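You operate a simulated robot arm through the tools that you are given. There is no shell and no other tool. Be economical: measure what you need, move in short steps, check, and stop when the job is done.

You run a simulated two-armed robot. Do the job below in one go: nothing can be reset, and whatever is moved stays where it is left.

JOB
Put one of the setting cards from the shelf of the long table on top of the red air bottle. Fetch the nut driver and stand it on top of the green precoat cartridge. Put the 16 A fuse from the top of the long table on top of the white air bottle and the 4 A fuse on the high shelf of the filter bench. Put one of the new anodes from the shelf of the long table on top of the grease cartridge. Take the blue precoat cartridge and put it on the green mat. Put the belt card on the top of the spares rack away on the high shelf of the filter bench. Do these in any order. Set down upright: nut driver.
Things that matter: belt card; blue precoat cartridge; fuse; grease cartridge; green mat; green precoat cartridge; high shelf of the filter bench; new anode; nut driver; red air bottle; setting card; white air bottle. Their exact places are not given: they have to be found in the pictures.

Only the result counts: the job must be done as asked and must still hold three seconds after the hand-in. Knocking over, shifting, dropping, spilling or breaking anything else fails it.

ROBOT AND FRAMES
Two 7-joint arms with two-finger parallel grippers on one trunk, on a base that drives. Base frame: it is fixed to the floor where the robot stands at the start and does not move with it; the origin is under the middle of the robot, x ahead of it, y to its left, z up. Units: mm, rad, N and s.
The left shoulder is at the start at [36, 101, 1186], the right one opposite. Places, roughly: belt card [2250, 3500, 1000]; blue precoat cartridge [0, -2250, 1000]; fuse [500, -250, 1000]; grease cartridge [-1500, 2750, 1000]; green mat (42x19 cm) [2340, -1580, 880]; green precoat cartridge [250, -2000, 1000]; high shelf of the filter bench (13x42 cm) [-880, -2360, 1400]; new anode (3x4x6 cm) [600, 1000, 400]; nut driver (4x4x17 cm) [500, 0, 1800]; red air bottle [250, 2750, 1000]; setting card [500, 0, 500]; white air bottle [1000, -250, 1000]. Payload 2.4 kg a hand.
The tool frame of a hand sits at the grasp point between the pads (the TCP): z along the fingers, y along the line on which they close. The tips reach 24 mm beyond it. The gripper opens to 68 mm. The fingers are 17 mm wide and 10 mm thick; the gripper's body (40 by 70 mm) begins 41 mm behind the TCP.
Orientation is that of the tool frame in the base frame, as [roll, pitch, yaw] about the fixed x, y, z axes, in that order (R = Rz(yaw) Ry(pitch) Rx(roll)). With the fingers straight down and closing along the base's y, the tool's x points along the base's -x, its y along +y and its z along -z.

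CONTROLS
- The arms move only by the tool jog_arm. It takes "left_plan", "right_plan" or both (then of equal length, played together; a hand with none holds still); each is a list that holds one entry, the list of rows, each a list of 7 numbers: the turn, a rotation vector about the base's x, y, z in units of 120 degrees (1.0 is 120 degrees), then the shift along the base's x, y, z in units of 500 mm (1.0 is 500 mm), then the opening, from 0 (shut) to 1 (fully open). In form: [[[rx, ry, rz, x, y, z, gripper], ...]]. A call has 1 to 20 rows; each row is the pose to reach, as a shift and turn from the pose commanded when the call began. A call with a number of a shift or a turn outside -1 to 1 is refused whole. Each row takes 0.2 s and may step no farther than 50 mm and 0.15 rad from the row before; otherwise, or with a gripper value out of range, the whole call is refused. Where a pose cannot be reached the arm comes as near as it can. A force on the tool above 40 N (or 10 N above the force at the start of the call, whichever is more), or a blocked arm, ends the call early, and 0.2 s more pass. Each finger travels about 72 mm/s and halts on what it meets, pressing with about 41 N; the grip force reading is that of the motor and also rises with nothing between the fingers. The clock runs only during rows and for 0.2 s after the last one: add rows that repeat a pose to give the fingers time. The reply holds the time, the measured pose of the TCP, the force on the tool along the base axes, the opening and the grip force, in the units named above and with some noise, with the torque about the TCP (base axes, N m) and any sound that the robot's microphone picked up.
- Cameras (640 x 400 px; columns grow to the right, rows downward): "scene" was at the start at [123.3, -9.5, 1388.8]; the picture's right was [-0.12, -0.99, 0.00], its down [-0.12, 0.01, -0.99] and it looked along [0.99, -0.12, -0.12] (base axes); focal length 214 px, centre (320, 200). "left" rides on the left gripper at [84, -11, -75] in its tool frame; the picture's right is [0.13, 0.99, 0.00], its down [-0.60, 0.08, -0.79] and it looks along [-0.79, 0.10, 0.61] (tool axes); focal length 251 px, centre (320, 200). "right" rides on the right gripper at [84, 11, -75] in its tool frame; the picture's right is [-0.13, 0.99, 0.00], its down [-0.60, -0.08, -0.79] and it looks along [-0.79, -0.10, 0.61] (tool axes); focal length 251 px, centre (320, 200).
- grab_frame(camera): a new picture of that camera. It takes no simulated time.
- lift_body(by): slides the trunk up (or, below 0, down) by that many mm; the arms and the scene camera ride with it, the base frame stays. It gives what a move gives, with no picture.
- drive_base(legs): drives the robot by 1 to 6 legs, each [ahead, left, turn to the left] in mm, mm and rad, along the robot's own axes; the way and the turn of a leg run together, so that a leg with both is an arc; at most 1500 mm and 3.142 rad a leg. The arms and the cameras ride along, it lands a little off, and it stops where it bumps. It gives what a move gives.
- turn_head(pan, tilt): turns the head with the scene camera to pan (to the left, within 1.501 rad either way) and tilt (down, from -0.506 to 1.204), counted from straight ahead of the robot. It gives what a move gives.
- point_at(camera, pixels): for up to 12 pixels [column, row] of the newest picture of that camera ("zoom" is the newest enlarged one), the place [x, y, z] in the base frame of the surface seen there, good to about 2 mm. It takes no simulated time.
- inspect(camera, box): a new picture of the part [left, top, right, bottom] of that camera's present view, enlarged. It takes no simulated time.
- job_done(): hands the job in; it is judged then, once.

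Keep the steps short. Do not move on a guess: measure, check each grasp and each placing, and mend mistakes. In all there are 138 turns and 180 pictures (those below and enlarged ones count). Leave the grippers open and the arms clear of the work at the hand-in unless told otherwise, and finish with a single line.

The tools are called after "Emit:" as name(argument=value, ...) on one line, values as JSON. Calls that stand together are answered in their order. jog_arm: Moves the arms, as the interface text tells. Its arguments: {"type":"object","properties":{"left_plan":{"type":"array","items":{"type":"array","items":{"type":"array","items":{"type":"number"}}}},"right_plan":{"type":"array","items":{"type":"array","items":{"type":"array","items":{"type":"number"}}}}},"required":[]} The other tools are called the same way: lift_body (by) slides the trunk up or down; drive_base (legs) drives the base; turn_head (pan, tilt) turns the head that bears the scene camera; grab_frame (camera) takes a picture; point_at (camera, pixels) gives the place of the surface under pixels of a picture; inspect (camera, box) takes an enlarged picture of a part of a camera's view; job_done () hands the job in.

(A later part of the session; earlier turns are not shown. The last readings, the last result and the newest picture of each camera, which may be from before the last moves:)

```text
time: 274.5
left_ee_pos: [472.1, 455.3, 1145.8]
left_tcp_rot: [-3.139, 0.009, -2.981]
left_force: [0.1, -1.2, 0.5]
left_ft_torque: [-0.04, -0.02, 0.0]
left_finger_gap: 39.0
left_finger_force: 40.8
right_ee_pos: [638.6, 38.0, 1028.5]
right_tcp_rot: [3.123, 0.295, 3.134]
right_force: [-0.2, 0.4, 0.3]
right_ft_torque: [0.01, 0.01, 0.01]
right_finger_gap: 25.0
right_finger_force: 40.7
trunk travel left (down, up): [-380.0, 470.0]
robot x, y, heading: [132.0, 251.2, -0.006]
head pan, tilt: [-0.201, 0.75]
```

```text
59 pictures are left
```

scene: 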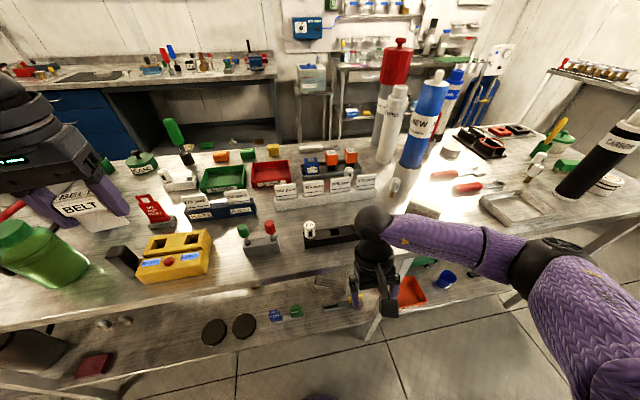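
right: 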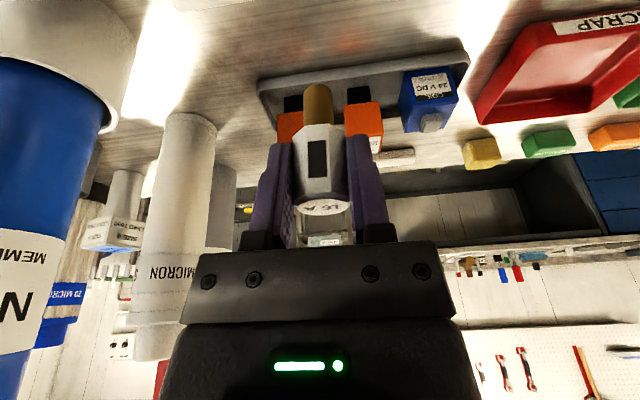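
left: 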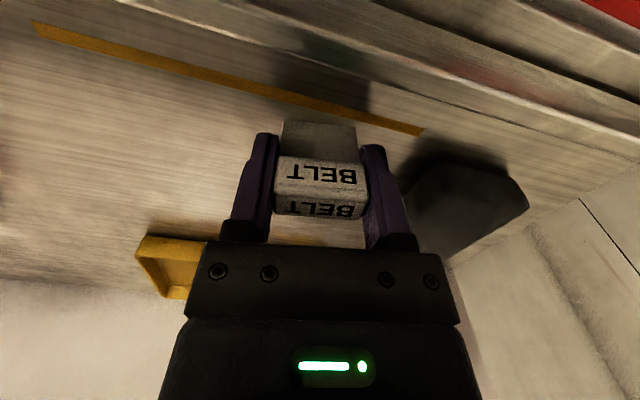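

16 A fuse is held. The white bottle is only reachable from the far side, so I lift, back off and drive round the right end of the table.

Emit:
lift_body(by=150)

Emit:
drive_base(legs=[[-440, 0, 0.005], [0, -1450, 0]])

Emit:
turn_head(pan=-0.1, tilt=0.6)

Emit:
grab_frame(camera="scene")

Emit:
point_at(camera="scene", pixels=[[380, 180], [420, 180], [450, 190], [500, 220], [240, 260], [280, 200], [350, 300], [330, 180], [560, 240]])

```text
time: 276.2
left_ee_pos: [473.4, 455.4, 1294.4]
left_tcp_rot: [-3.139, 0.006, -2.98]
left_force: [-0.1, 0.1, -0.7]
left_ft_torque: [0.03, -0.01, 0.02]
left_finger_gap: 39.1
left_finger_force: 41.1
right_ee_pos: [638.6, 36.9, 1176.4]
right_tcp_rot: [3.124, 0.298, 3.136]
right_force: [-0.7, 0.1, -0.6]
right_ft_torque: [0.03, -0.03, 0.02]
right_finger_gap: 25.0
right_finger_force: 40.7
trunk travel left (down, up): [-530.0, 320.0]
robot x, y, heading: [136.4, 257.6, 0.0]
head pan, tilt: [-0.201, 0.75]
```

```text
time: 285.6
left_ee_pos: [19.9, -977.9, 1295.7]
left_tcp_rot: [-3.14, 0.01, -2.999]
left_force: [0.3, -0.3, -0.1]
left_ft_torque: [0.01, 0.02, 0.02]
left_finger_gap: 39.4
left_finger_force: 41.2
right_ee_pos: [178.0, -1400.1, 1177.3]
right_tcp_rot: [3.123, 0.296, 3.116]
right_force: [-0.1, 0.2, -0.7]
right_ft_torque: [-0.03, -0.03, 0.02]
right_finger_gap: 24.9
right_finger_force: 40.9
trunk travel left (down, up): [-530.0, 320.0]
robot x, y, heading: [-326.6, -1175.9, -0.019]
head pan, tilt: [-0.201, 0.75]
```

```text
time: 286.3
left_ee_pos: [17.6, -976.9, 1294.7]
left_tcp_rot: [-3.14, 0.01, -3.0]
left_force: [-0.2, -0.3, 0.6]
left_ft_torque: [0.0, -0.04, 0.03]
left_finger_gap: 39.0
left_finger_force: 41.2
right_ee_pos: [177.7, -1399.6, 1176.3]
right_tcp_rot: [3.124, 0.296, 3.115]
right_force: [-0.1, -0.5, 0.6]
right_ft_torque: [-0.01, -0.02, 0.02]
right_finger_gap: 25.2
right_finger_force: 40.8
trunk travel left (down, up): [-530.0, 320.0]
robot x, y, heading: [-326.9, -1175.0, -0.023]
head pan, tilt: [-0.099, 0.6]
```

```text
58 pictures are left
```

scene: 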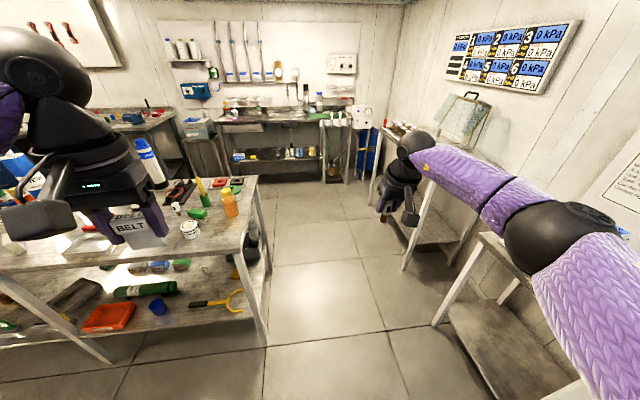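

```text
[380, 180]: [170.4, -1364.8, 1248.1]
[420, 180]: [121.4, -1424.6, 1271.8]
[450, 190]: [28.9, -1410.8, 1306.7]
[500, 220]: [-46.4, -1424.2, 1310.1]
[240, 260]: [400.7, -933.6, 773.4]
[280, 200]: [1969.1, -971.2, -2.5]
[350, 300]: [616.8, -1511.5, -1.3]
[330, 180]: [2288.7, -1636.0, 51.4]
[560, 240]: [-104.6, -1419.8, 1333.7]
```

The aisle is free. I drive along it to x≈1530, turn around and strafe towards y≈-510.

Emit:
drive_base(legs=[[0, -110, 0.02], [1000, 0, 0], [870, 0, 0], [0, 0, 3.14], [0, -760, 0]])

Emit:
turn_head(pan=-0.25, tilt=0.7)

Emit:
grab_frame(camera="scene")

```text
time: 307.6
left_ee_pos: [1223.4, -707.6, 1295.5]
left_tcp_rot: [-3.138, 0.009, 0.168]
left_force: [-0.6, 0.1, -0.5]
left_ft_torque: [-0.01, -0.02, -0.01]
left_finger_gap: 39.3
left_finger_force: 41.2
right_ee_pos: [1053.2, -288.7, 1176.3]
right_tcp_rot: [3.122, 0.297, 0.001]
right_force: [0.2, 0.8, -1.1]
right_ft_torque: [-0.01, 0.0, 0.0]
right_finger_gap: 25.2
right_finger_force: 40.4
trunk travel left (down, up): [-530.0, 320.0]
robot x, y, heading: [1559.0, -502.5, -3.144]
head pan, tilt: [-0.099, 0.6]
```

```text
time: 308.3
left_ee_pos: [1223.7, -708.1, 1294.5]
left_tcp_rot: [-3.139, 0.009, 0.168]
left_force: [-0.4, 0.8, 0.1]
left_ft_torque: [-0.02, 0.01, 0.03]
left_finger_gap: 39.2
left_finger_force: 41.0
right_ee_pos: [1053.9, -289.9, 1176.6]
right_tcp_rot: [3.123, 0.296, 0.001]
right_force: [-0.5, 0.5, -0.3]
right_ft_torque: [0.01, -0.03, -0.03]
right_finger_gap: 25.3
right_finger_force: 40.6
trunk travel left (down, up): [-530.0, 320.0]
robot x, y, heading: [1558.8, -500.2, -3.139]
head pan, tilt: [-0.25, 0.7]
```

```text
57 pictures are left
```

scene: 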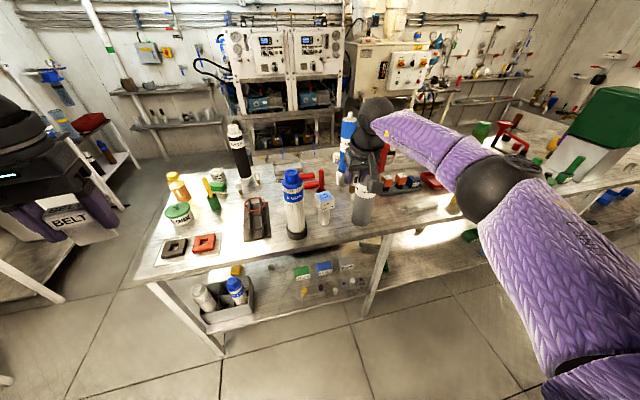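

White bottle at (324,205). I zoom and measure its top.

Emit:
inspect(camera="scene", box=[290, 165, 400, 235])

Emit:
point_at(camera="zoom", pixels=[[195, 152], [162, 155], [235, 155], [195, 178], [165, 172], [230, 172], [197, 165], [420, 145], [485, 90]])

```text
5.71 times, centred on (345, 200) of scene
```

zoom: 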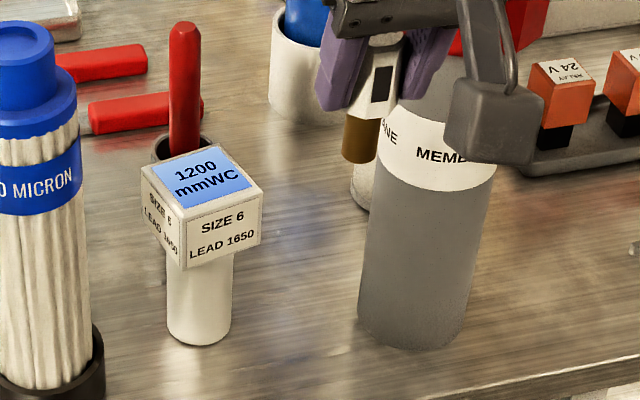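

```text
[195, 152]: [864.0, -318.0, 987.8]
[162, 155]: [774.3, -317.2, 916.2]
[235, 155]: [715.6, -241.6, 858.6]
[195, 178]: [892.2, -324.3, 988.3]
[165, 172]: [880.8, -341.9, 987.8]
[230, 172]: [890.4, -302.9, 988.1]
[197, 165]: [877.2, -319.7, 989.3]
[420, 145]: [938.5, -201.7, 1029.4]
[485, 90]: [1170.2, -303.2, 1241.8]
```

Top centre ≈ [891, -320, 988]. I shift the right hand in y, then drive 150 mm forward.

Emit:
jog_arm(right_plan=[[[0, 0, 0, 0.02, -0.035, 0, 0.25], [0, 0, 0, 0.02, -0.062, 0, 0.25]]])

Emit:
drive_base(legs=[[150, 0, 0]])

Emit:
inspect(camera="scene", box=[260, 160, 420, 290])

Emit:
grab_frame(camera="right")

```text
time: 308.9
left_ee_pos: [1223.2, -708.9, 1296.0]
left_tcp_rot: [-3.141, 0.009, 0.167]
left_force: [0.3, 1.0, -1.4]
left_ft_torque: [-0.02, 0.01, 0.01]
left_finger_gap: 39.5
left_finger_force: 41.0
right_ee_pos: [1064.9, -319.3, 1176.3]
right_tcp_rot: [3.124, 0.297, -0.001]
right_force: [-0.5, 0.3, -0.7]
right_ft_torque: [0.0, -0.03, 0.01]
right_finger_gap: 24.7
right_finger_force: 40.5
trunk travel left (down, up): [-530.0, 320.0]
robot x, y, heading: [1559.2, -497.6, -3.141]
head pan, tilt: [-0.25, 0.7]
```

```text
time: 310.3
left_ee_pos: [1073.8, -708.6, 1295.4]
left_tcp_rot: [-3.139, 0.007, 0.169]
left_force: [-0.3, 0.9, -0.2]
left_ft_torque: [0.03, -0.05, -0.01]
left_finger_gap: 39.3
left_finger_force: 40.9
right_ee_pos: [914.4, -320.2, 1176.4]
right_tcp_rot: [3.125, 0.298, 0.001]
right_force: [0.1, -0.2, -0.2]
right_ft_torque: [0.0, 0.01, -0.01]
right_finger_gap: 25.1
right_finger_force: 40.9
trunk travel left (down, up): [-530.0, 320.0]
robot x, y, heading: [1411.1, -499.7, -3.138]
head pan, tilt: [-0.25, 0.7]
```

```text
3.08 times, centred on (340, 225) of scene
```

zoom: 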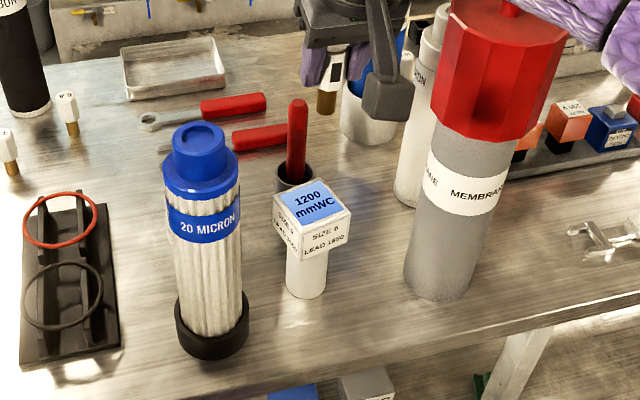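

```text
54 pictures are left
```

right: 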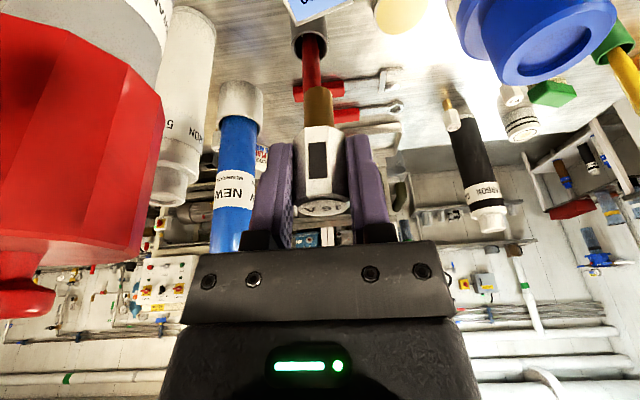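

Emit:
point_at(camera="zoom", pixels=[[312, 207], [280, 198], [316, 182], [346, 212], [303, 230], [298, 105], [328, 100]])

```text
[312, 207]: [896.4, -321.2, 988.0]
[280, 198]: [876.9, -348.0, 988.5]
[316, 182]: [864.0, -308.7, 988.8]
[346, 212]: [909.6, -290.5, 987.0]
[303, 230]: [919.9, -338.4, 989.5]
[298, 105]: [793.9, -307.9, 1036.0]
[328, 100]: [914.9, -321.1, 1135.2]
```

I move the fuse over the centre and lower to about 12 mm above.

Emit:
jog_arm(right_plan=[[[0, 0, 0, -0.033, -0.001, -0.04, 0.25], [0, 0, 0, -0.033, -0.001, -0.12, 0.25], [0, 0, 0, -0.033, -0.001, -0.2, 0.25], [0, 0, 0, -0.033, -0.001, -0.232, 0.25]]])

Emit:
inspect(camera="scene", box=[300, 180, 380, 250])

Emit:
point_at(camera="zoom", pixels=[[210, 150], [220, 170], [200, 190], [240, 190], [225, 190]])

```text
time: 311.3
left_ee_pos: [1074.4, -709.4, 1295.5]
left_tcp_rot: [-3.14, 0.008, 0.169]
left_force: [-0.6, -0.2, 0.9]
left_ft_torque: [0.01, -0.01, 0.01]
left_finger_gap: 39.2
left_finger_force: 41.0
right_ee_pos: [896.8, -322.5, 1060.3]
right_tcp_rot: [3.123, 0.297, -0.001]
right_force: [-0.5, -0.1, -1.1]
right_ft_torque: [0.0, 0.02, 0.01]
right_finger_gap: 24.8
right_finger_force: 40.8
trunk travel left (down, up): [-530.0, 320.0]
robot x, y, heading: [1410.7, -500.6, -3.139]
head pan, tilt: [-0.25, 0.7]
```

```text
5.71 times, centred on (340, 215) of scene
```

zoom: 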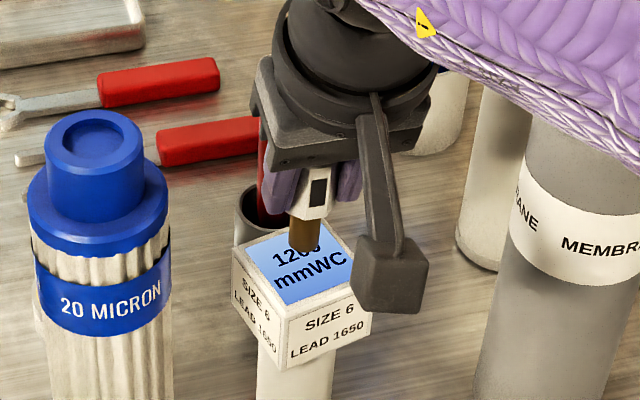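

```text
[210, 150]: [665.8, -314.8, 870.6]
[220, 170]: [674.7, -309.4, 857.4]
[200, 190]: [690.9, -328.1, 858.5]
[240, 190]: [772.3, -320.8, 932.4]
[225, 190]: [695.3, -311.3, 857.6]
```

Fuse hangs above the label centre. I lower 13 mm.

Emit:
jog_arm(right_plan=[[[0, 0, 0, 0, 0.001, -0.014, 0.25], [0, 0, 0, 0, 0.001, -0.024, 0.25]]])

Emit:
inspect(camera="scene", box=[310, 190, 370, 250])

```text
time: 311.9
left_ee_pos: [1075.0, -708.4, 1295.1]
left_tcp_rot: [-3.139, 0.009, 0.169]
left_force: [1.5, -0.4, -1.1]
left_ft_torque: [0.03, 0.03, 0.0]
left_finger_gap: 39.0
left_finger_force: 41.2
right_ee_pos: [897.0, -319.6, 1048.9]
right_tcp_rot: [3.124, 0.296, 0.002]
right_force: [-0.1, -0.6, 0.3]
right_ft_torque: [0.01, -0.02, 0.0]
right_finger_gap: 25.0
right_finger_force: 40.2
trunk travel left (down, up): [-530.0, 320.0]
robot x, y, heading: [1412.7, -500.5, -3.132]
head pan, tilt: [-0.25, 0.7]
```

```text
6.67 times, centred on (340, 220) of scene
```

zoom: 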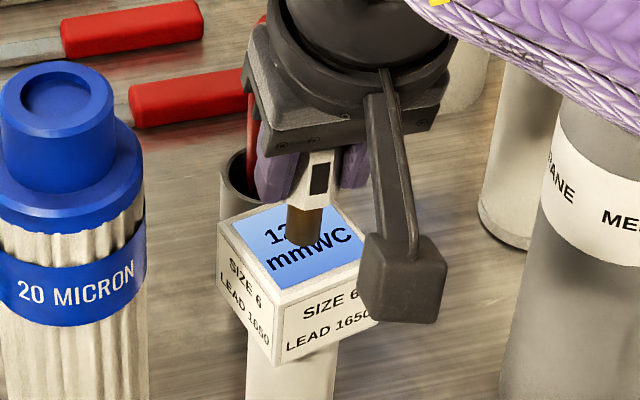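

Emit:
jog_arm(right_plan=[[[0, 0, 0, 0, 0, -0.003, 0.25], [0, 0, 0, 0, 0, -0.006, 0.25]]])

```text
time: 312.5
left_ee_pos: [1076.1, -709.4, 1295.9]
left_tcp_rot: [-3.139, 0.008, 0.168]
left_force: [0.2, 0.0, -0.3]
left_ft_torque: [0.03, 0.0, 0.0]
left_finger_gap: 39.4
left_finger_force: 41.4
right_ee_pos: [896.6, -320.7, 1046.9]
right_tcp_rot: [3.126, 0.3, 0.0]
right_force: [-0.5, 0.8, 11.8]
right_ft_torque: [0.08, 0.09, -0.01]
right_finger_gap: 25.0
right_finger_force: 41.0
trunk travel left (down, up): [-530.0, 320.0]
robot x, y, heading: [1411.0, -500.4, -3.138]
head pan, tilt: [-0.25, 0.7]
```

Contact (12 N). I open and withdraw upward.

Emit:
jog_arm(right_plan=[[[0, 0, 0, 0, 0, 0.001, 0.4], [0, 0, 0, 0, 0, 0.001, 0.55], [0, 0, 0, 0, 0, 0.001, 0.7], [0, 0, 0, 0, 0, 0.001, 0.75], [0, 0, 0, 0, 0, 0.001, 0.75], [0, 0, 0, 0.015, 0, 0.05, 0.75], [0, 0, 0, 0.03, 0, 0.12, 0.75], [0, 0, 0, 0.05, 0, 0.2, 0.75], [0, 0, 0, 0.07, 0, 0.28, 0.75]]])

Emit:
drive_base(legs=[[-180, 0, 0]])

Emit:
inspect(camera="scene", box=[270, 140, 430, 240])

```text
time: 314.5
left_ee_pos: [1074.5, -708.3, 1296.3]
left_tcp_rot: [3.141, 0.01, 0.169]
left_force: [-0.4, -0.5, -0.6]
left_ft_torque: [-0.02, -0.04, 0.0]
left_finger_gap: 39.0
left_finger_force: 40.6
right_ee_pos: [933.4, -318.6, 1185.1]
right_tcp_rot: [3.125, 0.297, 0.0]
right_force: [-0.1, -0.4, -0.5]
right_ft_torque: [0.0, 0.0, -0.02]
right_finger_gap: 51.2
right_finger_force: 0.0
trunk travel left (down, up): [-530.0, 320.0]
robot x, y, heading: [1409.9, -496.5, -3.136]
head pan, tilt: [-0.25, 0.7]
```

```text
time: 316.0
left_ee_pos: [1253.7, -708.6, 1296.2]
left_tcp_rot: [-3.138, 0.008, 0.17]
left_force: [0.5, -0.1, -0.9]
left_ft_torque: [0.04, 0.01, -0.02]
left_finger_gap: 39.1
left_finger_force: 41.1
right_ee_pos: [1112.3, -318.2, 1184.6]
right_tcp_rot: [3.125, 0.297, 0.003]
right_force: [-0.8, -0.7, 0.3]
right_ft_torque: [-0.03, 0.0, 0.01]
right_finger_gap: 51.1
right_finger_force: 0.1
trunk travel left (down, up): [-530.0, 320.0]
robot x, y, heading: [1589.5, -499.2, -3.135]
head pan, tilt: [-0.25, 0.7]
```

```text
4.00 times, centred on (350, 190) of scene
```

zoom: 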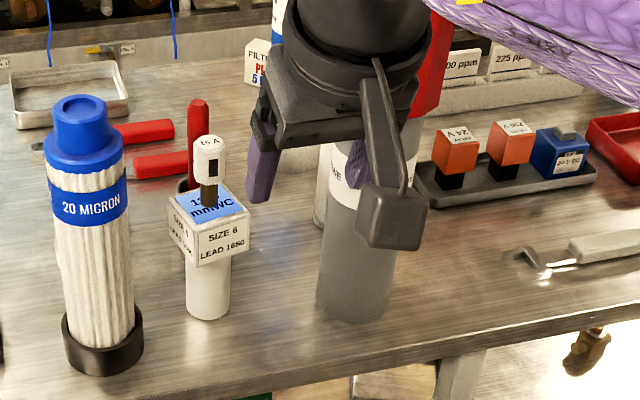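

16 A fuse stands on the white bottle. Now I look at the 4 A fuse's surroundings from here.

Emit:
turn_head(pan=0.2, tilt=0.6)

Emit:
inspect(camera="scene", box=[240, 140, 400, 240])

```text
time: 316.9
left_ee_pos: [1251.4, -708.8, 1294.4]
left_tcp_rot: [3.142, 0.009, 0.168]
left_force: [-0.1, 0.5, -0.3]
left_ft_torque: [-0.04, -0.04, 0.0]
left_finger_gap: 39.0
left_finger_force: 41.1
right_ee_pos: [1113.0, -317.5, 1183.5]
right_tcp_rot: [3.124, 0.298, 0.002]
right_force: [-1.0, 0.4, -0.5]
right_ft_torque: [0.0, -0.01, -0.01]
right_finger_gap: 51.0
right_finger_force: 0.1
trunk travel left (down, up): [-530.0, 320.0]
robot x, y, heading: [1590.4, -501.9, -3.134]
head pan, tilt: [0.201, 0.6]
```

```text
4.00 times, centred on (320, 190) of scene
```

zoom: 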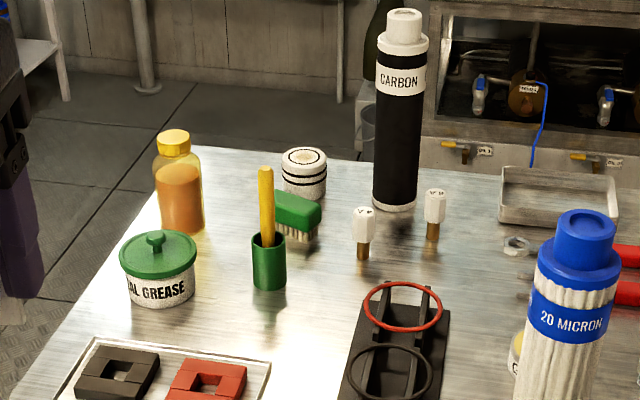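

Emit:
point_at(camera="zoom", pixels=[[364, 235], [362, 250], [435, 215], [395, 205], [395, 130], [404, 15], [265, 175], [300, 205], [270, 280], [400, 290], [435, 195], [363, 213]])

```text
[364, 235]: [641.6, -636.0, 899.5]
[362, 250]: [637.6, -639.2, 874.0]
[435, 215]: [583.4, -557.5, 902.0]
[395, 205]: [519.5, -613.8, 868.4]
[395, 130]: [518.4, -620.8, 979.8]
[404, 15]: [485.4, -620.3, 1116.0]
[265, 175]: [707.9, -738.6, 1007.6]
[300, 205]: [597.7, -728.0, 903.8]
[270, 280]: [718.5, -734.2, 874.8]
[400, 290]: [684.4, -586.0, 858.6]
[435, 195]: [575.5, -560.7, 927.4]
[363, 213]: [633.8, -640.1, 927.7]
```

CARBON (top 1118) blocks the front approach; the right end of the table is better. I drive there and face +y.

Emit:
drive_base(legs=[[0, 830, 0], [1150, 0, 0], [0, 0, -1.578]])

Emit:
turn_head(pan=-0.1, tilt=0.8)

Emit:
grab_frame(camera="scene")

```text
time: 330.7
left_ee_pos: [207.1, -1011.8, 1295.5]
left_tcp_rot: [-3.139, 0.008, -1.382]
left_force: [0.4, -1.4, -0.4]
left_ft_torque: [-0.01, -0.01, 0.0]
left_finger_gap: 39.0
left_finger_force: 41.0
right_ee_pos: [594.8, -862.2, 1184.5]
right_tcp_rot: [3.124, 0.297, -1.55]
right_force: [-0.1, -0.1, -0.9]
right_ft_torque: [-0.04, 0.01, 0.0]
right_finger_gap: 51.0
right_finger_force: 0.0
trunk travel left (down, up): [-530.0, 320.0]
robot x, y, heading: [418.7, -1344.7, 1.597]
head pan, tilt: [0.201, 0.6]
```

```text
time: 331.5
left_ee_pos: [207.0, -1011.0, 1296.3]
left_tcp_rot: [-3.14, 0.009, -1.381]
left_force: [-0.2, -1.1, -0.3]
left_ft_torque: [-0.02, -0.02, 0.02]
left_finger_gap: 39.1
left_finger_force: 41.3
right_ee_pos: [593.2, -863.0, 1184.2]
right_tcp_rot: [3.124, 0.296, -1.551]
right_force: [0.0, 0.4, -0.6]
right_ft_torque: [-0.02, 0.0, -0.01]
right_finger_gap: 51.2
right_finger_force: 0.0
trunk travel left (down, up): [-530.0, 320.0]
robot x, y, heading: [423.8, -1340.7, 1.593]
head pan, tilt: [-0.099, 0.799]
```

```text
49 pictures are left
```

scene: 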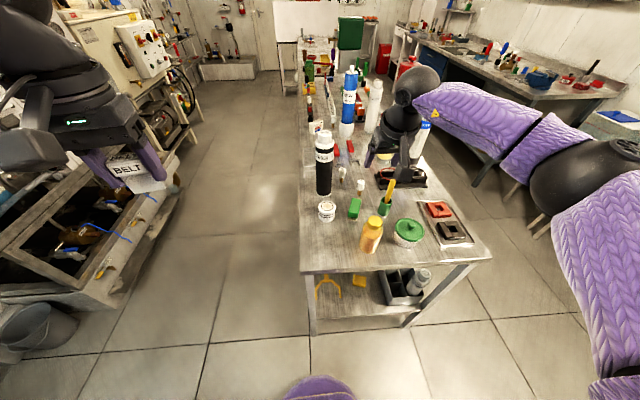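

I drive forward 140 mm and lower the trunk 150 mm, then view from the right hand.

Emit:
drive_base(legs=[[140, -15, -0.022]])

Emit:
lift_body(by=-150)

Emit:
grab_frame(camera="right")

```text
time: 332.8
left_ee_pos: [227.5, -864.5, 1295.9]
left_tcp_rot: [-3.14, 0.006, -1.403]
left_force: [0.3, 0.7, -0.8]
left_ft_torque: [0.02, -0.03, 0.01]
left_finger_gap: 39.2
left_finger_force: 41.0
right_ee_pos: [617.9, -725.1, 1184.0]
right_tcp_rot: [3.123, 0.296, -1.573]
right_force: [1.0, 0.3, -0.5]
right_ft_torque: [-0.02, -0.04, -0.01]
right_finger_gap: 51.4
right_finger_force: 0.1
trunk travel left (down, up): [-530.0, 320.0]
robot x, y, heading: [432.1, -1202.2, 1.571]
head pan, tilt: [-0.099, 0.799]
```

```text
time: 334.6
left_ee_pos: [228.0, -866.4, 1145.7]
left_tcp_rot: [-3.139, 0.007, -1.403]
left_force: [0.4, 0.3, 0.0]
left_ft_torque: [0.03, -0.01, -0.01]
left_finger_gap: 39.3
left_finger_force: 41.5
right_ee_pos: [617.9, -727.0, 1035.1]
right_tcp_rot: [3.123, 0.299, -1.573]
right_force: [-0.3, 0.4, 0.1]
right_ft_torque: [0.02, -0.01, 0.0]
right_finger_gap: 51.1
right_finger_force: 0.1
trunk travel left (down, up): [-380.0, 470.0]
robot x, y, heading: [431.3, -1200.3, 1.573]
head pan, tilt: [-0.099, 0.799]
```

```text
48 pictures are left
```

right: 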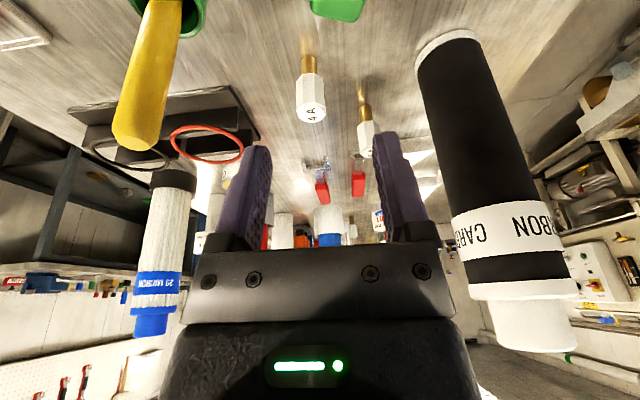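

4 A fuse aligned at (310,110). I move down and forward to straddle it.

Emit:
jog_arm(right_plan=[[[0.02, 0, 0, 0.021, 0.08, -0.03, 0.75], [0.048, 0, 0, 0.021, 0.12, -0.09, 0.75], [0.048, 0, 0, 0.021, 0.145, -0.16, 0.75], [0.048, 0, 0, 0.021, 0.172, -0.239, 0.75]]])

Emit:
grab_frame(camera="right")

```text
time: 335.6
left_ee_pos: [228.6, -865.8, 1145.3]
left_tcp_rot: [-3.139, 0.008, -1.402]
left_force: [-0.4, -0.3, -0.8]
left_ft_torque: [0.0, 0.01, 0.02]
left_finger_gap: 39.0
left_finger_force: 41.0
right_ee_pos: [623.6, -648.6, 917.6]
right_tcp_rot: [3.124, 0.401, -1.572]
right_force: [0.0, 0.4, -0.4]
right_ft_torque: [0.0, -0.04, 0.01]
right_finger_gap: 51.1
right_finger_force: 0.1
right hand out of reach, approached as far as the arm can: row 4
trunk travel left (down, up): [-380.0, 470.0]
robot x, y, heading: [439.6, -1200.7, 1.578]
head pan, tilt: [-0.099, 0.799]
```

```text
47 pictures are left
```

right: 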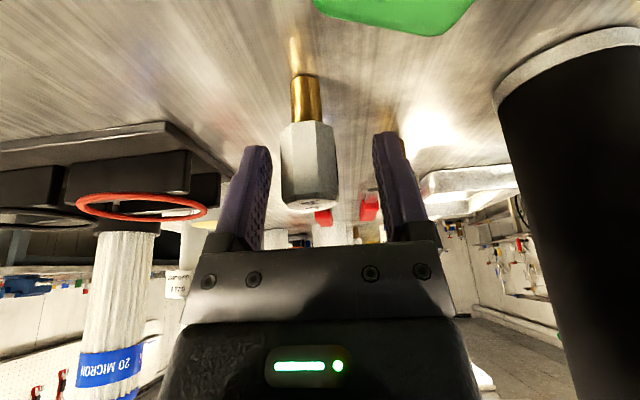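

Adjust +4.5 mm in x, close and lift.

Emit:
jog_arm(right_plan=[[[0, 0, 0, 0.009, 0, 0, 0.75], [0, 0, 0, 0.009, 0, 0, 0.6], [0, 0, 0, 0.009, 0, 0, 0.45], [0, 0, 0, 0.009, 0, 0, 0.3], [0, 0, 0, 0.009, 0, 0, 0.25], [0, 0, 0, 0.009, 0, 0, 0.25], [0, 0, 0, 0.009, 0, 0.05, 0.25], [0, 0, 0, 0.009, 0, 0.12, 0.25], [0, 0, 0, 0.009, 0, 0.2, 0.25]]])

Emit:
grab_frame(camera="right")

```text
time: 337.6
left_ee_pos: [228.1, -865.7, 1145.2]
left_tcp_rot: [-3.141, 0.008, -1.402]
left_force: [-0.1, 0.1, -1.0]
left_ft_torque: [0.0, 0.0, 0.02]
left_finger_gap: 39.4
left_finger_force: 40.8
right_ee_pos: [632.0, -648.2, 1018.5]
right_tcp_rot: [3.124, 0.399, -1.572]
right_force: [-0.4, 0.4, -0.5]
right_ft_torque: [-0.03, -0.05, 0.03]
right_finger_gap: 24.9
right_finger_force: 40.5
trunk travel left (down, up): [-380.0, 470.0]
robot x, y, heading: [433.8, -1203.4, 1.571]
head pan, tilt: [-0.099, 0.799]
```

```text
46 pictures are left
```

right: 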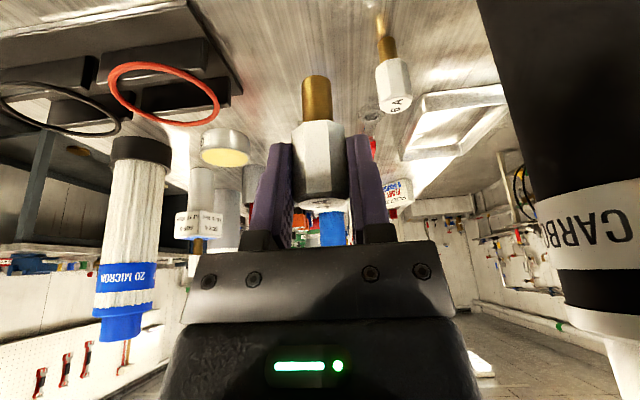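

4 A fuse held. I raise the trunk, back off, turn to face the filter bench and strafe towards it.

Emit:
lift_body(by=330)

Emit:
drive_base(legs=[[-290, 0, 0], [0, 0, 3.14], [0, -650, 0], [0, -650, 0]])

Emit:
turn_head(pan=0, tilt=0.5)

Emit:
grab_frame(camera="scene")

```text
time: 340.8
left_ee_pos: [227.5, -866.5, 1475.8]
left_tcp_rot: [-3.139, 0.009, -1.403]
left_force: [0.2, 1.0, 0.1]
left_ft_torque: [0.01, 0.03, 0.0]
left_finger_gap: 39.2
left_finger_force: 40.7
right_ee_pos: [630.3, -652.1, 1364.3]
right_tcp_rot: [3.126, 0.429, -1.573]
right_force: [-1.0, 0.6, -0.6]
right_ft_torque: [-0.02, 0.02, 0.0]
right_finger_gap: 25.0
right_finger_force: 40.3
trunk travel left (down, up): [-710.0, 140.0]
robot x, y, heading: [438.8, -1201.8, 1.576]
head pan, tilt: [-0.099, 0.799]
```

```text
time: 356.6
left_ee_pos: [-637.1, -1862.1, 1476.1]
left_tcp_rot: [-3.14, 0.009, 1.775]
left_force: [-1.1, -0.6, 0.3]
left_ft_torque: [0.02, 0.03, -0.02]
left_finger_gap: 39.1
left_finger_force: 40.9
right_ee_pos: [-1030.9, -2091.7, 1363.2]
right_tcp_rot: [3.124, 0.43, 1.608]
right_force: [0.6, 0.4, -0.4]
right_ft_torque: [-0.02, -0.04, -0.02]
right_finger_gap: 25.2
right_finger_force: 41.0
trunk travel left (down, up): [-710.0, 140.0]
robot x, y, heading: [-854.3, -1536.0, -1.531]
head pan, tilt: [-0.099, 0.799]
```

```text
time: 357.4
left_ee_pos: [-636.9, -1862.0, 1473.7]
left_tcp_rot: [-3.139, 0.01, 1.775]
left_force: [-0.3, 0.2, -0.3]
left_ft_torque: [-0.03, 0.03, 0.02]
left_finger_gap: 39.1
left_finger_force: 41.3
right_ee_pos: [-1030.4, -2090.9, 1363.0]
right_tcp_rot: [3.125, 0.43, 1.609]
right_force: [-0.3, 1.0, 0.3]
right_ft_torque: [-0.01, 0.02, 0.0]
right_finger_gap: 25.3
right_finger_force: 40.6
trunk travel left (down, up): [-710.0, 140.0]
robot x, y, heading: [-856.0, -1535.1, -1.529]
head pan, tilt: [0.0, 0.499]
```

```text
45 pictures are left
```

scene: 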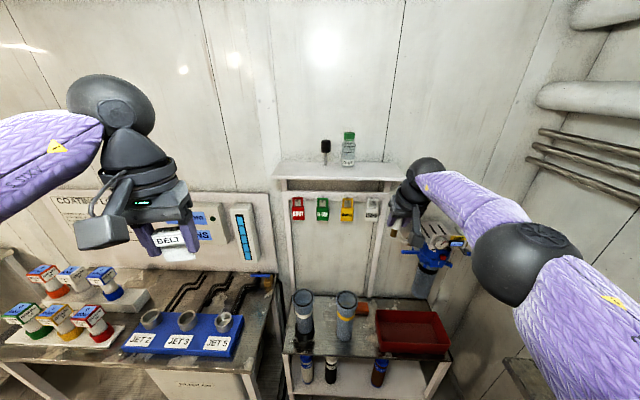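

I measure the shelf's edges, the items on it, and also the precoat cartridges and bench.

Emit:
point_at(camera="scene", pixels=[[275, 176], [405, 178], [285, 164], [392, 164], [300, 170], [325, 165], [348, 166], [375, 170], [325, 145], [348, 140], [345, 178], [330, 352]])

Emit:
inspect(camera="scene", box=[0, 240, 160, 360])

Emit:
point_at(camera="zoom", pixels=[[95, 290], [95, 270], [150, 365], [400, 145], [405, 125], [445, 215], [450, 245], [70, 360], [250, 370], [385, 285], [230, 400]])

```text
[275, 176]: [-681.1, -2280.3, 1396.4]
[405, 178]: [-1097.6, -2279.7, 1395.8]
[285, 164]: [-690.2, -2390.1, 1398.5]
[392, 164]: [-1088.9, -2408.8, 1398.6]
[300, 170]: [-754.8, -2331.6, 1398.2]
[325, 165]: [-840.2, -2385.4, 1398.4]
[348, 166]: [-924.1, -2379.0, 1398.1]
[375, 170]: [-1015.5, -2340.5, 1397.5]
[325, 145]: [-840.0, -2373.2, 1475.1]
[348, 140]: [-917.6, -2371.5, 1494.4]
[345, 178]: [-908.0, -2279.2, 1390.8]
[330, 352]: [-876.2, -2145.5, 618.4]
```

```text
3.33 times, centred on (80, 300) of scene
```

zoom: 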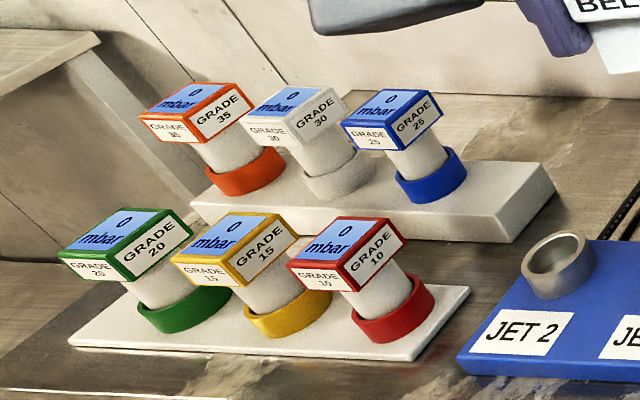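

```text
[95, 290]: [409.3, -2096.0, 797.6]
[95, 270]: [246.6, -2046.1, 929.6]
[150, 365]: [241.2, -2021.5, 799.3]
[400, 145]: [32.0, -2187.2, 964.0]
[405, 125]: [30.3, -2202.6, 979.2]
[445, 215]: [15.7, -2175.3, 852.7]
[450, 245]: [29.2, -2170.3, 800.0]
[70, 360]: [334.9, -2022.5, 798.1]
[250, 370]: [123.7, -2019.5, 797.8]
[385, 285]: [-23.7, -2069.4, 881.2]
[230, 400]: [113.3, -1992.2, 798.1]
```

Shelf spans x −1097…−681, y −2280…−2415, z 1398; bottle and jar at x≈−840 and −920. I raise the trunk, straighten, and drive the fuse over the right part.

Emit:
lift_body(by=120)

Emit:
drive_base(legs=[[0, 0, -0.04], [0, 25, 0], [225, 0, 0]])

Emit:
inspect(camera="scene", box=[230, 120, 470, 270])

Emit:
grab_frame(camera="right")

```text
time: 358.9
left_ee_pos: [-636.2, -1862.0, 1594.4]
left_tcp_rot: [-3.139, 0.008, 1.778]
left_force: [-0.2, -0.5, -1.0]
left_ft_torque: [0.03, 0.0, 0.01]
left_finger_gap: 39.2
left_finger_force: 41.1
right_ee_pos: [-1030.3, -2091.2, 1483.3]
right_tcp_rot: [3.126, 0.429, 1.606]
right_force: [-1.3, 0.1, -0.6]
right_ft_torque: [0.01, 0.03, -0.02]
right_finger_gap: 25.0
right_finger_force: 40.6
trunk travel left (down, up): [-830.0, 20.0]
robot x, y, heading: [-857.2, -1533.3, -1.522]
head pan, tilt: [0.0, 0.499]
```

```text
time: 361.4
left_ee_pos: [-625.7, -2095.5, 1594.5]
left_tcp_rot: [-3.14, 0.009, 1.732]
left_force: [0.7, -0.1, 0.1]
left_ft_torque: [0.05, 0.04, -0.02]
left_finger_gap: 39.4
left_finger_force: 40.6
right_ee_pos: [-1030.0, -2306.3, 1482.1]
right_tcp_rot: [3.124, 0.43, 1.561]
right_force: [-0.1, -0.2, 0.1]
right_ft_torque: [0.01, 0.01, -0.01]
right_finger_gap: 24.9
right_finger_force: 40.8
trunk travel left (down, up): [-830.0, 20.0]
robot x, y, heading: [-830.2, -1761.8, -1.57]
head pan, tilt: [0.0, 0.499]
```

```text
2.67 times, centred on (350, 195) of scene
```

zoom: 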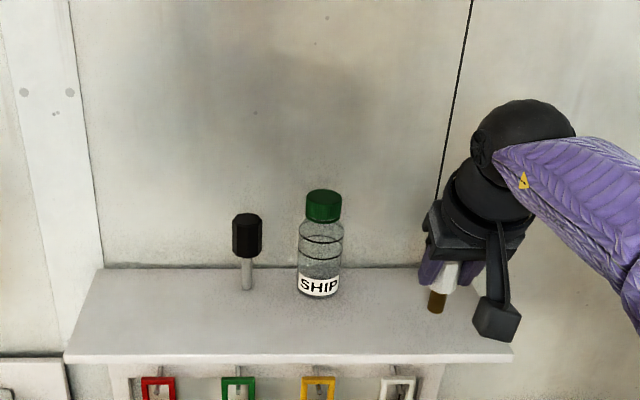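

```text
42 pictures are left
```

right: 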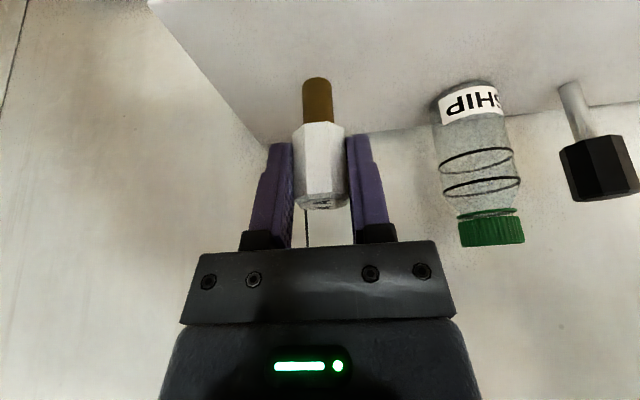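

I move 10 mm deeper and lower to contact.

Emit:
jog_arm(right_plan=[[[0, 0, 0, 0, -0.02, -0.02, 0.25], [0, 0, 0, 0, -0.02, -0.038, 0.25], [0, 0, 0, 0, -0.02, -0.045, 0.25]]])

```text
time: 362.2
left_ee_pos: [-625.7, -2095.3, 1595.7]
left_tcp_rot: [-3.14, 0.008, 1.731]
left_force: [-0.1, -0.1, -0.2]
left_ft_torque: [-0.02, -0.02, 0.01]
left_finger_gap: 39.0
left_finger_force: 40.6
right_ee_pos: [-1028.6, -2307.7, 1466.4]
right_tcp_rot: [3.124, 0.43, 1.561]
right_force: [-0.6, 0.9, -0.3]
right_ft_torque: [0.0, 0.01, 0.0]
right_finger_gap: 25.1
right_finger_force: 40.7
right hand out of reach, approached as far as the arm can: row 1, 2, 3
trunk travel left (down, up): [-830.0, 20.0]
robot x, y, heading: [-831.4, -1762.4, -1.572]
head pan, tilt: [0.0, 0.499]
```

I lower by the trunk.

Emit:
lift_body(by=-6)

Emit:
inspect(camera="scene", box=[350, 180, 450, 270])

```text
time: 362.8
left_ee_pos: [-625.4, -2096.1, 1589.1]
left_tcp_rot: [-3.14, 0.008, 1.731]
left_force: [-0.1, -0.4, 0.0]
left_ft_torque: [0.0, 0.02, -0.01]
left_finger_gap: 39.0
left_finger_force: 41.1
right_ee_pos: [-1029.2, -2307.6, 1460.1]
right_tcp_rot: [3.123, 0.429, 1.561]
right_force: [-0.5, -0.5, -0.5]
right_ft_torque: [0.01, 0.01, -0.03]
right_finger_gap: 25.2
right_finger_force: 40.1
trunk travel left (down, up): [-824.0, 26.0]
robot x, y, heading: [-828.7, -1758.4, -1.577]
head pan, tilt: [0.0, 0.499]
```

```text
4.44 times, centred on (400, 225) of scene
```

zoom: 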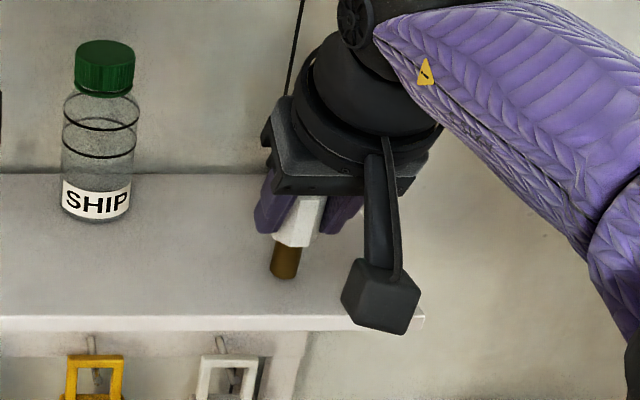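

Emit:
lift_body(by=-3)

Emit:
lift_body(by=-2)

```text
time: 363.3
left_ee_pos: [-625.5, -2094.9, 1587.1]
left_tcp_rot: [-3.14, 0.008, 1.731]
left_force: [-0.1, 0.8, 0.4]
left_ft_torque: [0.0, 0.03, 0.01]
left_finger_gap: 39.2
left_finger_force: 41.0
right_ee_pos: [-1029.4, -2306.4, 1458.6]
right_tcp_rot: [3.123, 0.433, 1.563]
right_force: [-1.1, -2.9, 11.6]
right_ft_torque: [-0.22, 0.12, -0.01]
right_finger_gap: 25.4
right_finger_force: 40.4
trunk travel left (down, up): [-821.0, 29.0]
robot x, y, heading: [-833.9, -1757.9, -1.584]
head pan, tilt: [0.0, 0.499]
```

```text
time: 363.8
left_ee_pos: [-625.9, -2093.9, 1585.0]
left_tcp_rot: [-3.14, 0.008, 1.732]
left_force: [0.1, 0.4, -0.4]
left_ft_torque: [0.0, 0.03, 0.01]
left_finger_gap: 39.2
left_finger_force: 40.8
right_ee_pos: [-1029.4, -2307.5, 1457.5]
right_tcp_rot: [3.124, 0.438, 1.563]
right_force: [-3.8, -7.6, 32.6]
right_ft_torque: [-0.67, 0.2, -0.04]
right_finger_gap: 24.9
right_finger_force: 40.6
trunk travel left (down, up): [-819.0, 31.0]
robot x, y, heading: [-830.0, -1758.5, -1.571]
head pan, tilt: [0.0, 0.499]
```

Contact. I ease 3 mm, open, and withdraw up/back along the fingers.

Emit:
lift_body(by=3)

Emit:
jog_arm(right_plan=[[[0, 0, 0, 0, 0, 0, 0.4], [0, 0, 0, 0, 0, 0, 0.55], [0, 0, 0, 0, 0, 0, 0.75], [0, 0, 0, 0, 0, 0, 0.9], [0, 0, 0, 0, 0, 0, 0.9], [0, 0, 0, 0, 0.03, 0.06, 0.9], [0, 0, 0, 0, 0.06, 0.13, 0.9], [0, 0, 0, 0, 0.14, 0.16, 0.9], [0, 0, 0, 0, 0.22, 0.16, 0.9], [0, 0, 0, 0, 0.3, 0.16, 0.9]]])

Emit:
inspect(camera="scene", box=[230, 140, 470, 290])

```text
time: 364.3
left_ee_pos: [-624.6, -2094.6, 1588.2]
left_tcp_rot: [-3.139, 0.007, 1.731]
left_force: [0.1, -0.3, 0.2]
left_ft_torque: [-0.02, 0.01, -0.01]
left_finger_gap: 39.1
left_finger_force: 41.4
right_ee_pos: [-1028.9, -2305.6, 1458.3]
right_tcp_rot: [3.123, 0.428, 1.562]
right_force: [-1.8, -4.8, 20.6]
right_ft_torque: [-0.47, 0.15, 0.0]
right_finger_gap: 25.1
right_finger_force: 40.1
trunk travel left (down, up): [-822.0, 28.0]
robot x, y, heading: [-830.5, -1760.2, -1.574]
head pan, tilt: [0.0, 0.499]
```

```text
time: 366.5
left_ee_pos: [-627.3, -2094.5, 1587.5]
left_tcp_rot: [-3.139, 0.008, 1.733]
left_force: [-0.3, 0.4, -0.8]
left_ft_torque: [-0.03, 0.01, -0.03]
left_finger_gap: 39.0
left_finger_force: 41.3
right_ee_pos: [-1028.7, -2158.4, 1540.3]
right_tcp_rot: [3.124, 0.43, 1.562]
right_force: [-0.1, 0.0, -0.6]
right_ft_torque: [-0.03, 0.02, -0.03]
right_finger_gap: 61.0
right_finger_force: 0.1
trunk travel left (down, up): [-822.0, 28.0]
robot x, y, heading: [-834.5, -1755.8, -1.572]
head pan, tilt: [0.0, 0.499]
```

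```text
2.67 times, centred on (350, 215) of scene
```

zoom: 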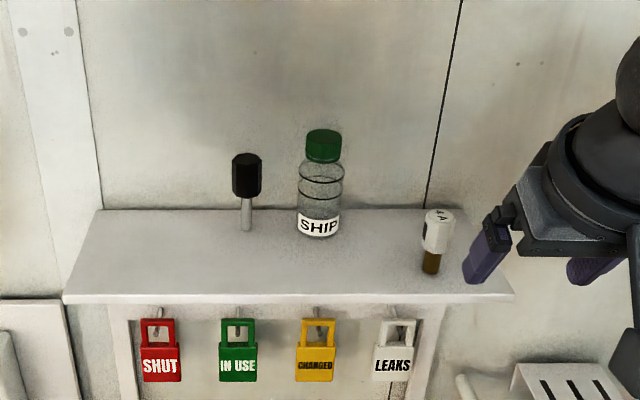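

The 4 A fuse stands on the shelf. Now I drive 60 mm closer and bring the belt card over the left part.

Emit:
drive_base(legs=[[62, 0, 0]])

Emit:
jog_arm(left_plan=[[[0, 0, 0, -0.06, -0.06, -0.02, 0.35], [0, 0, 0, -0.12, -0.12, -0.05, 0.35], [0, 0, 0, -0.18, -0.18, -0.1, 0.35], [0, 0, 0, -0.2, -0.24, -0.15, 0.35], [0, 0, 0, -0.2, -0.3, -0.19, 0.35], [0, 0, 0, -0.2, -0.336, -0.22, 0.35]]])

Emit:
inspect(camera="scene", box=[200, 140, 440, 290])

```text
time: 367.5
left_ee_pos: [-627.3, -2158.6, 1587.3]
left_tcp_rot: [-3.141, 0.01, 1.731]
left_force: [0.4, 0.4, -0.6]
left_ft_torque: [0.0, 0.01, -0.01]
left_finger_gap: 39.1
left_finger_force: 41.2
right_ee_pos: [-1028.9, -2221.7, 1539.6]
right_tcp_rot: [3.125, 0.429, 1.562]
right_force: [-0.6, 0.2, -1.0]
right_ft_torque: [0.0, -0.03, -0.05]
right_finger_gap: 61.2
right_finger_force: 0.1
trunk travel left (down, up): [-822.0, 28.0]
robot x, y, heading: [-832.5, -1821.4, -1.577]
head pan, tilt: [0.0, 0.499]
```

```text
time: 368.9
left_ee_pos: [-722.8, -2301.8, 1487.6]
left_tcp_rot: [-3.141, 0.01, 1.73]
left_force: [0.2, 0.8, -0.2]
left_ft_torque: [0.0, -0.01, 0.0]
left_finger_gap: 39.2
left_finger_force: 41.5
left hand out of reach, approached as far as the arm can: row 5, 6
right_ee_pos: [-1027.5, -2223.0, 1539.1]
right_tcp_rot: [3.125, 0.432, 1.561]
right_force: [0.7, -0.4, -0.9]
right_ft_torque: [0.01, 0.02, 0.04]
right_finger_gap: 61.4
right_finger_force: 0.3
trunk travel left (down, up): [-822.0, 28.0]
robot x, y, heading: [-831.3, -1819.8, -1.576]
head pan, tilt: [0.0, 0.499]
```

```text
2.67 times, centred on (320, 215) of scene
```

zoom: 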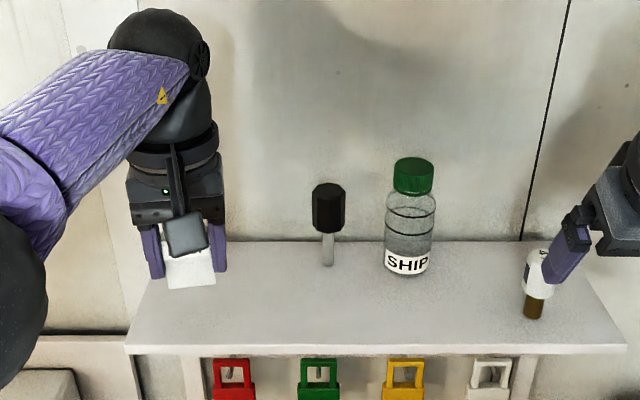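

I retract the right hand a bit, creep 18 mm forward, and lower by the trunk 42 mm.

Emit:
jog_arm(right_plan=[[[0, 0, 0, 0, 0.08, 0.02, 0.9], [0, 0, 0, 0, 0.16, 0.04, 0.9]]])

Emit:
drive_base(legs=[[18, 0, 0]])

Emit:
lift_body(by=-42)

Emit:
inspect(camera="scene", box=[220, 150, 340, 280])

```text
time: 369.5
left_ee_pos: [-723.5, -2300.5, 1488.2]
left_tcp_rot: [-3.139, 0.01, 1.73]
left_force: [0.6, 1.0, -0.6]
left_ft_torque: [0.03, 0.0, 0.01]
left_finger_gap: 39.4
left_finger_force: 40.9
right_ee_pos: [-1029.2, -2140.2, 1559.1]
right_tcp_rot: [3.124, 0.431, 1.562]
right_force: [-0.2, -1.0, 0.7]
right_ft_torque: [0.0, -0.02, -0.04]
right_finger_gap: 61.4
right_finger_force: 0.0
trunk travel left (down, up): [-822.0, 28.0]
robot x, y, heading: [-831.7, -1820.6, -1.573]
head pan, tilt: [0.0, 0.499]
```

```text
time: 370.3
left_ee_pos: [-723.0, -2319.2, 1487.8]
left_tcp_rot: [-3.14, 0.011, 1.732]
left_force: [0.0, -0.1, 0.0]
left_ft_torque: [-0.04, -0.03, 0.03]
left_finger_gap: 39.2
left_finger_force: 41.1
right_ee_pos: [-1029.4, -2158.0, 1559.3]
right_tcp_rot: [3.125, 0.432, 1.563]
right_force: [-0.1, -0.5, -0.2]
right_ft_torque: [-0.05, 0.01, -0.01]
right_finger_gap: 61.1
right_finger_force: 0.0
trunk travel left (down, up): [-822.0, 28.0]
robot x, y, heading: [-829.7, -1840.0, -1.573]
head pan, tilt: [0.0, 0.499]
```

```text
time: 371.1
left_ee_pos: [-723.8, -2318.3, 1446.1]
left_tcp_rot: [-3.139, 0.009, 1.732]
left_force: [-0.6, -0.3, -1.3]
left_ft_torque: [-0.02, 0.01, -0.01]
left_finger_gap: 39.0
left_finger_force: 41.1
right_ee_pos: [-1029.2, -2158.4, 1517.1]
right_tcp_rot: [3.125, 0.429, 1.562]
right_force: [-0.2, 0.2, 0.8]
right_ft_torque: [0.0, 0.0, 0.0]
right_finger_gap: 61.1
right_finger_force: 0.1
trunk travel left (down, up): [-780.0, 70.0]
robot x, y, heading: [-830.6, -1842.2, -1.573]
head pan, tilt: [0.0, 0.499]
```

```text
3.08 times, centred on (280, 215) of scene
```

zoom: 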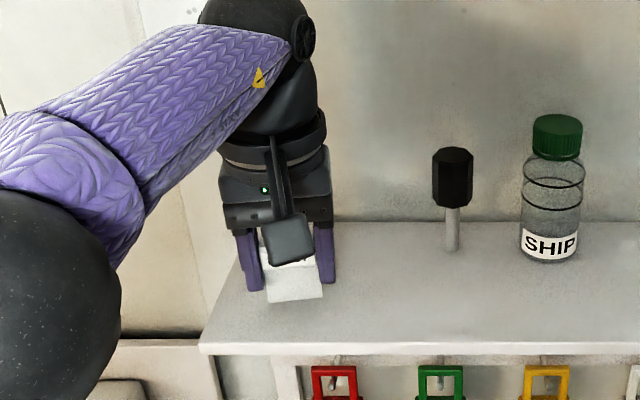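

Emit:
lift_body(by=-3)

Emit:
lift_body(by=-2)

```text
time: 371.7
left_ee_pos: [-722.6, -2319.2, 1442.2]
left_tcp_rot: [-3.14, 0.009, 1.731]
left_force: [0.0, -0.6, 0.2]
left_ft_torque: [-0.03, 0.03, -0.02]
left_finger_gap: 39.3
left_finger_force: 40.9
right_ee_pos: [-1030.9, -2158.8, 1514.9]
right_tcp_rot: [3.124, 0.429, 1.562]
right_force: [0.6, -0.1, 0.3]
right_ft_torque: [0.01, -0.03, -0.01]
right_finger_gap: 61.2
right_finger_force: 0.1
trunk travel left (down, up): [-777.0, 73.0]
robot x, y, heading: [-834.9, -1839.0, -1.571]
head pan, tilt: [0.0, 0.499]
```

```text
time: 372.2
left_ee_pos: [-722.9, -2318.9, 1442.1]
left_tcp_rot: [-3.139, 0.009, 1.731]
left_force: [0.8, -3.1, 14.7]
left_ft_torque: [-0.18, -0.13, 0.0]
left_finger_gap: 39.2
left_finger_force: 41.6
right_ee_pos: [-1029.0, -2157.7, 1512.1]
right_tcp_rot: [3.124, 0.431, 1.561]
right_force: [0.3, 1.0, 0.7]
right_ft_torque: [0.01, -0.01, 0.01]
right_finger_gap: 61.2
right_finger_force: 0.0
trunk travel left (down, up): [-775.0, 75.0]
robot x, y, heading: [-831.9, -1840.8, -1.572]
head pan, tilt: [0.0, 0.499]
```

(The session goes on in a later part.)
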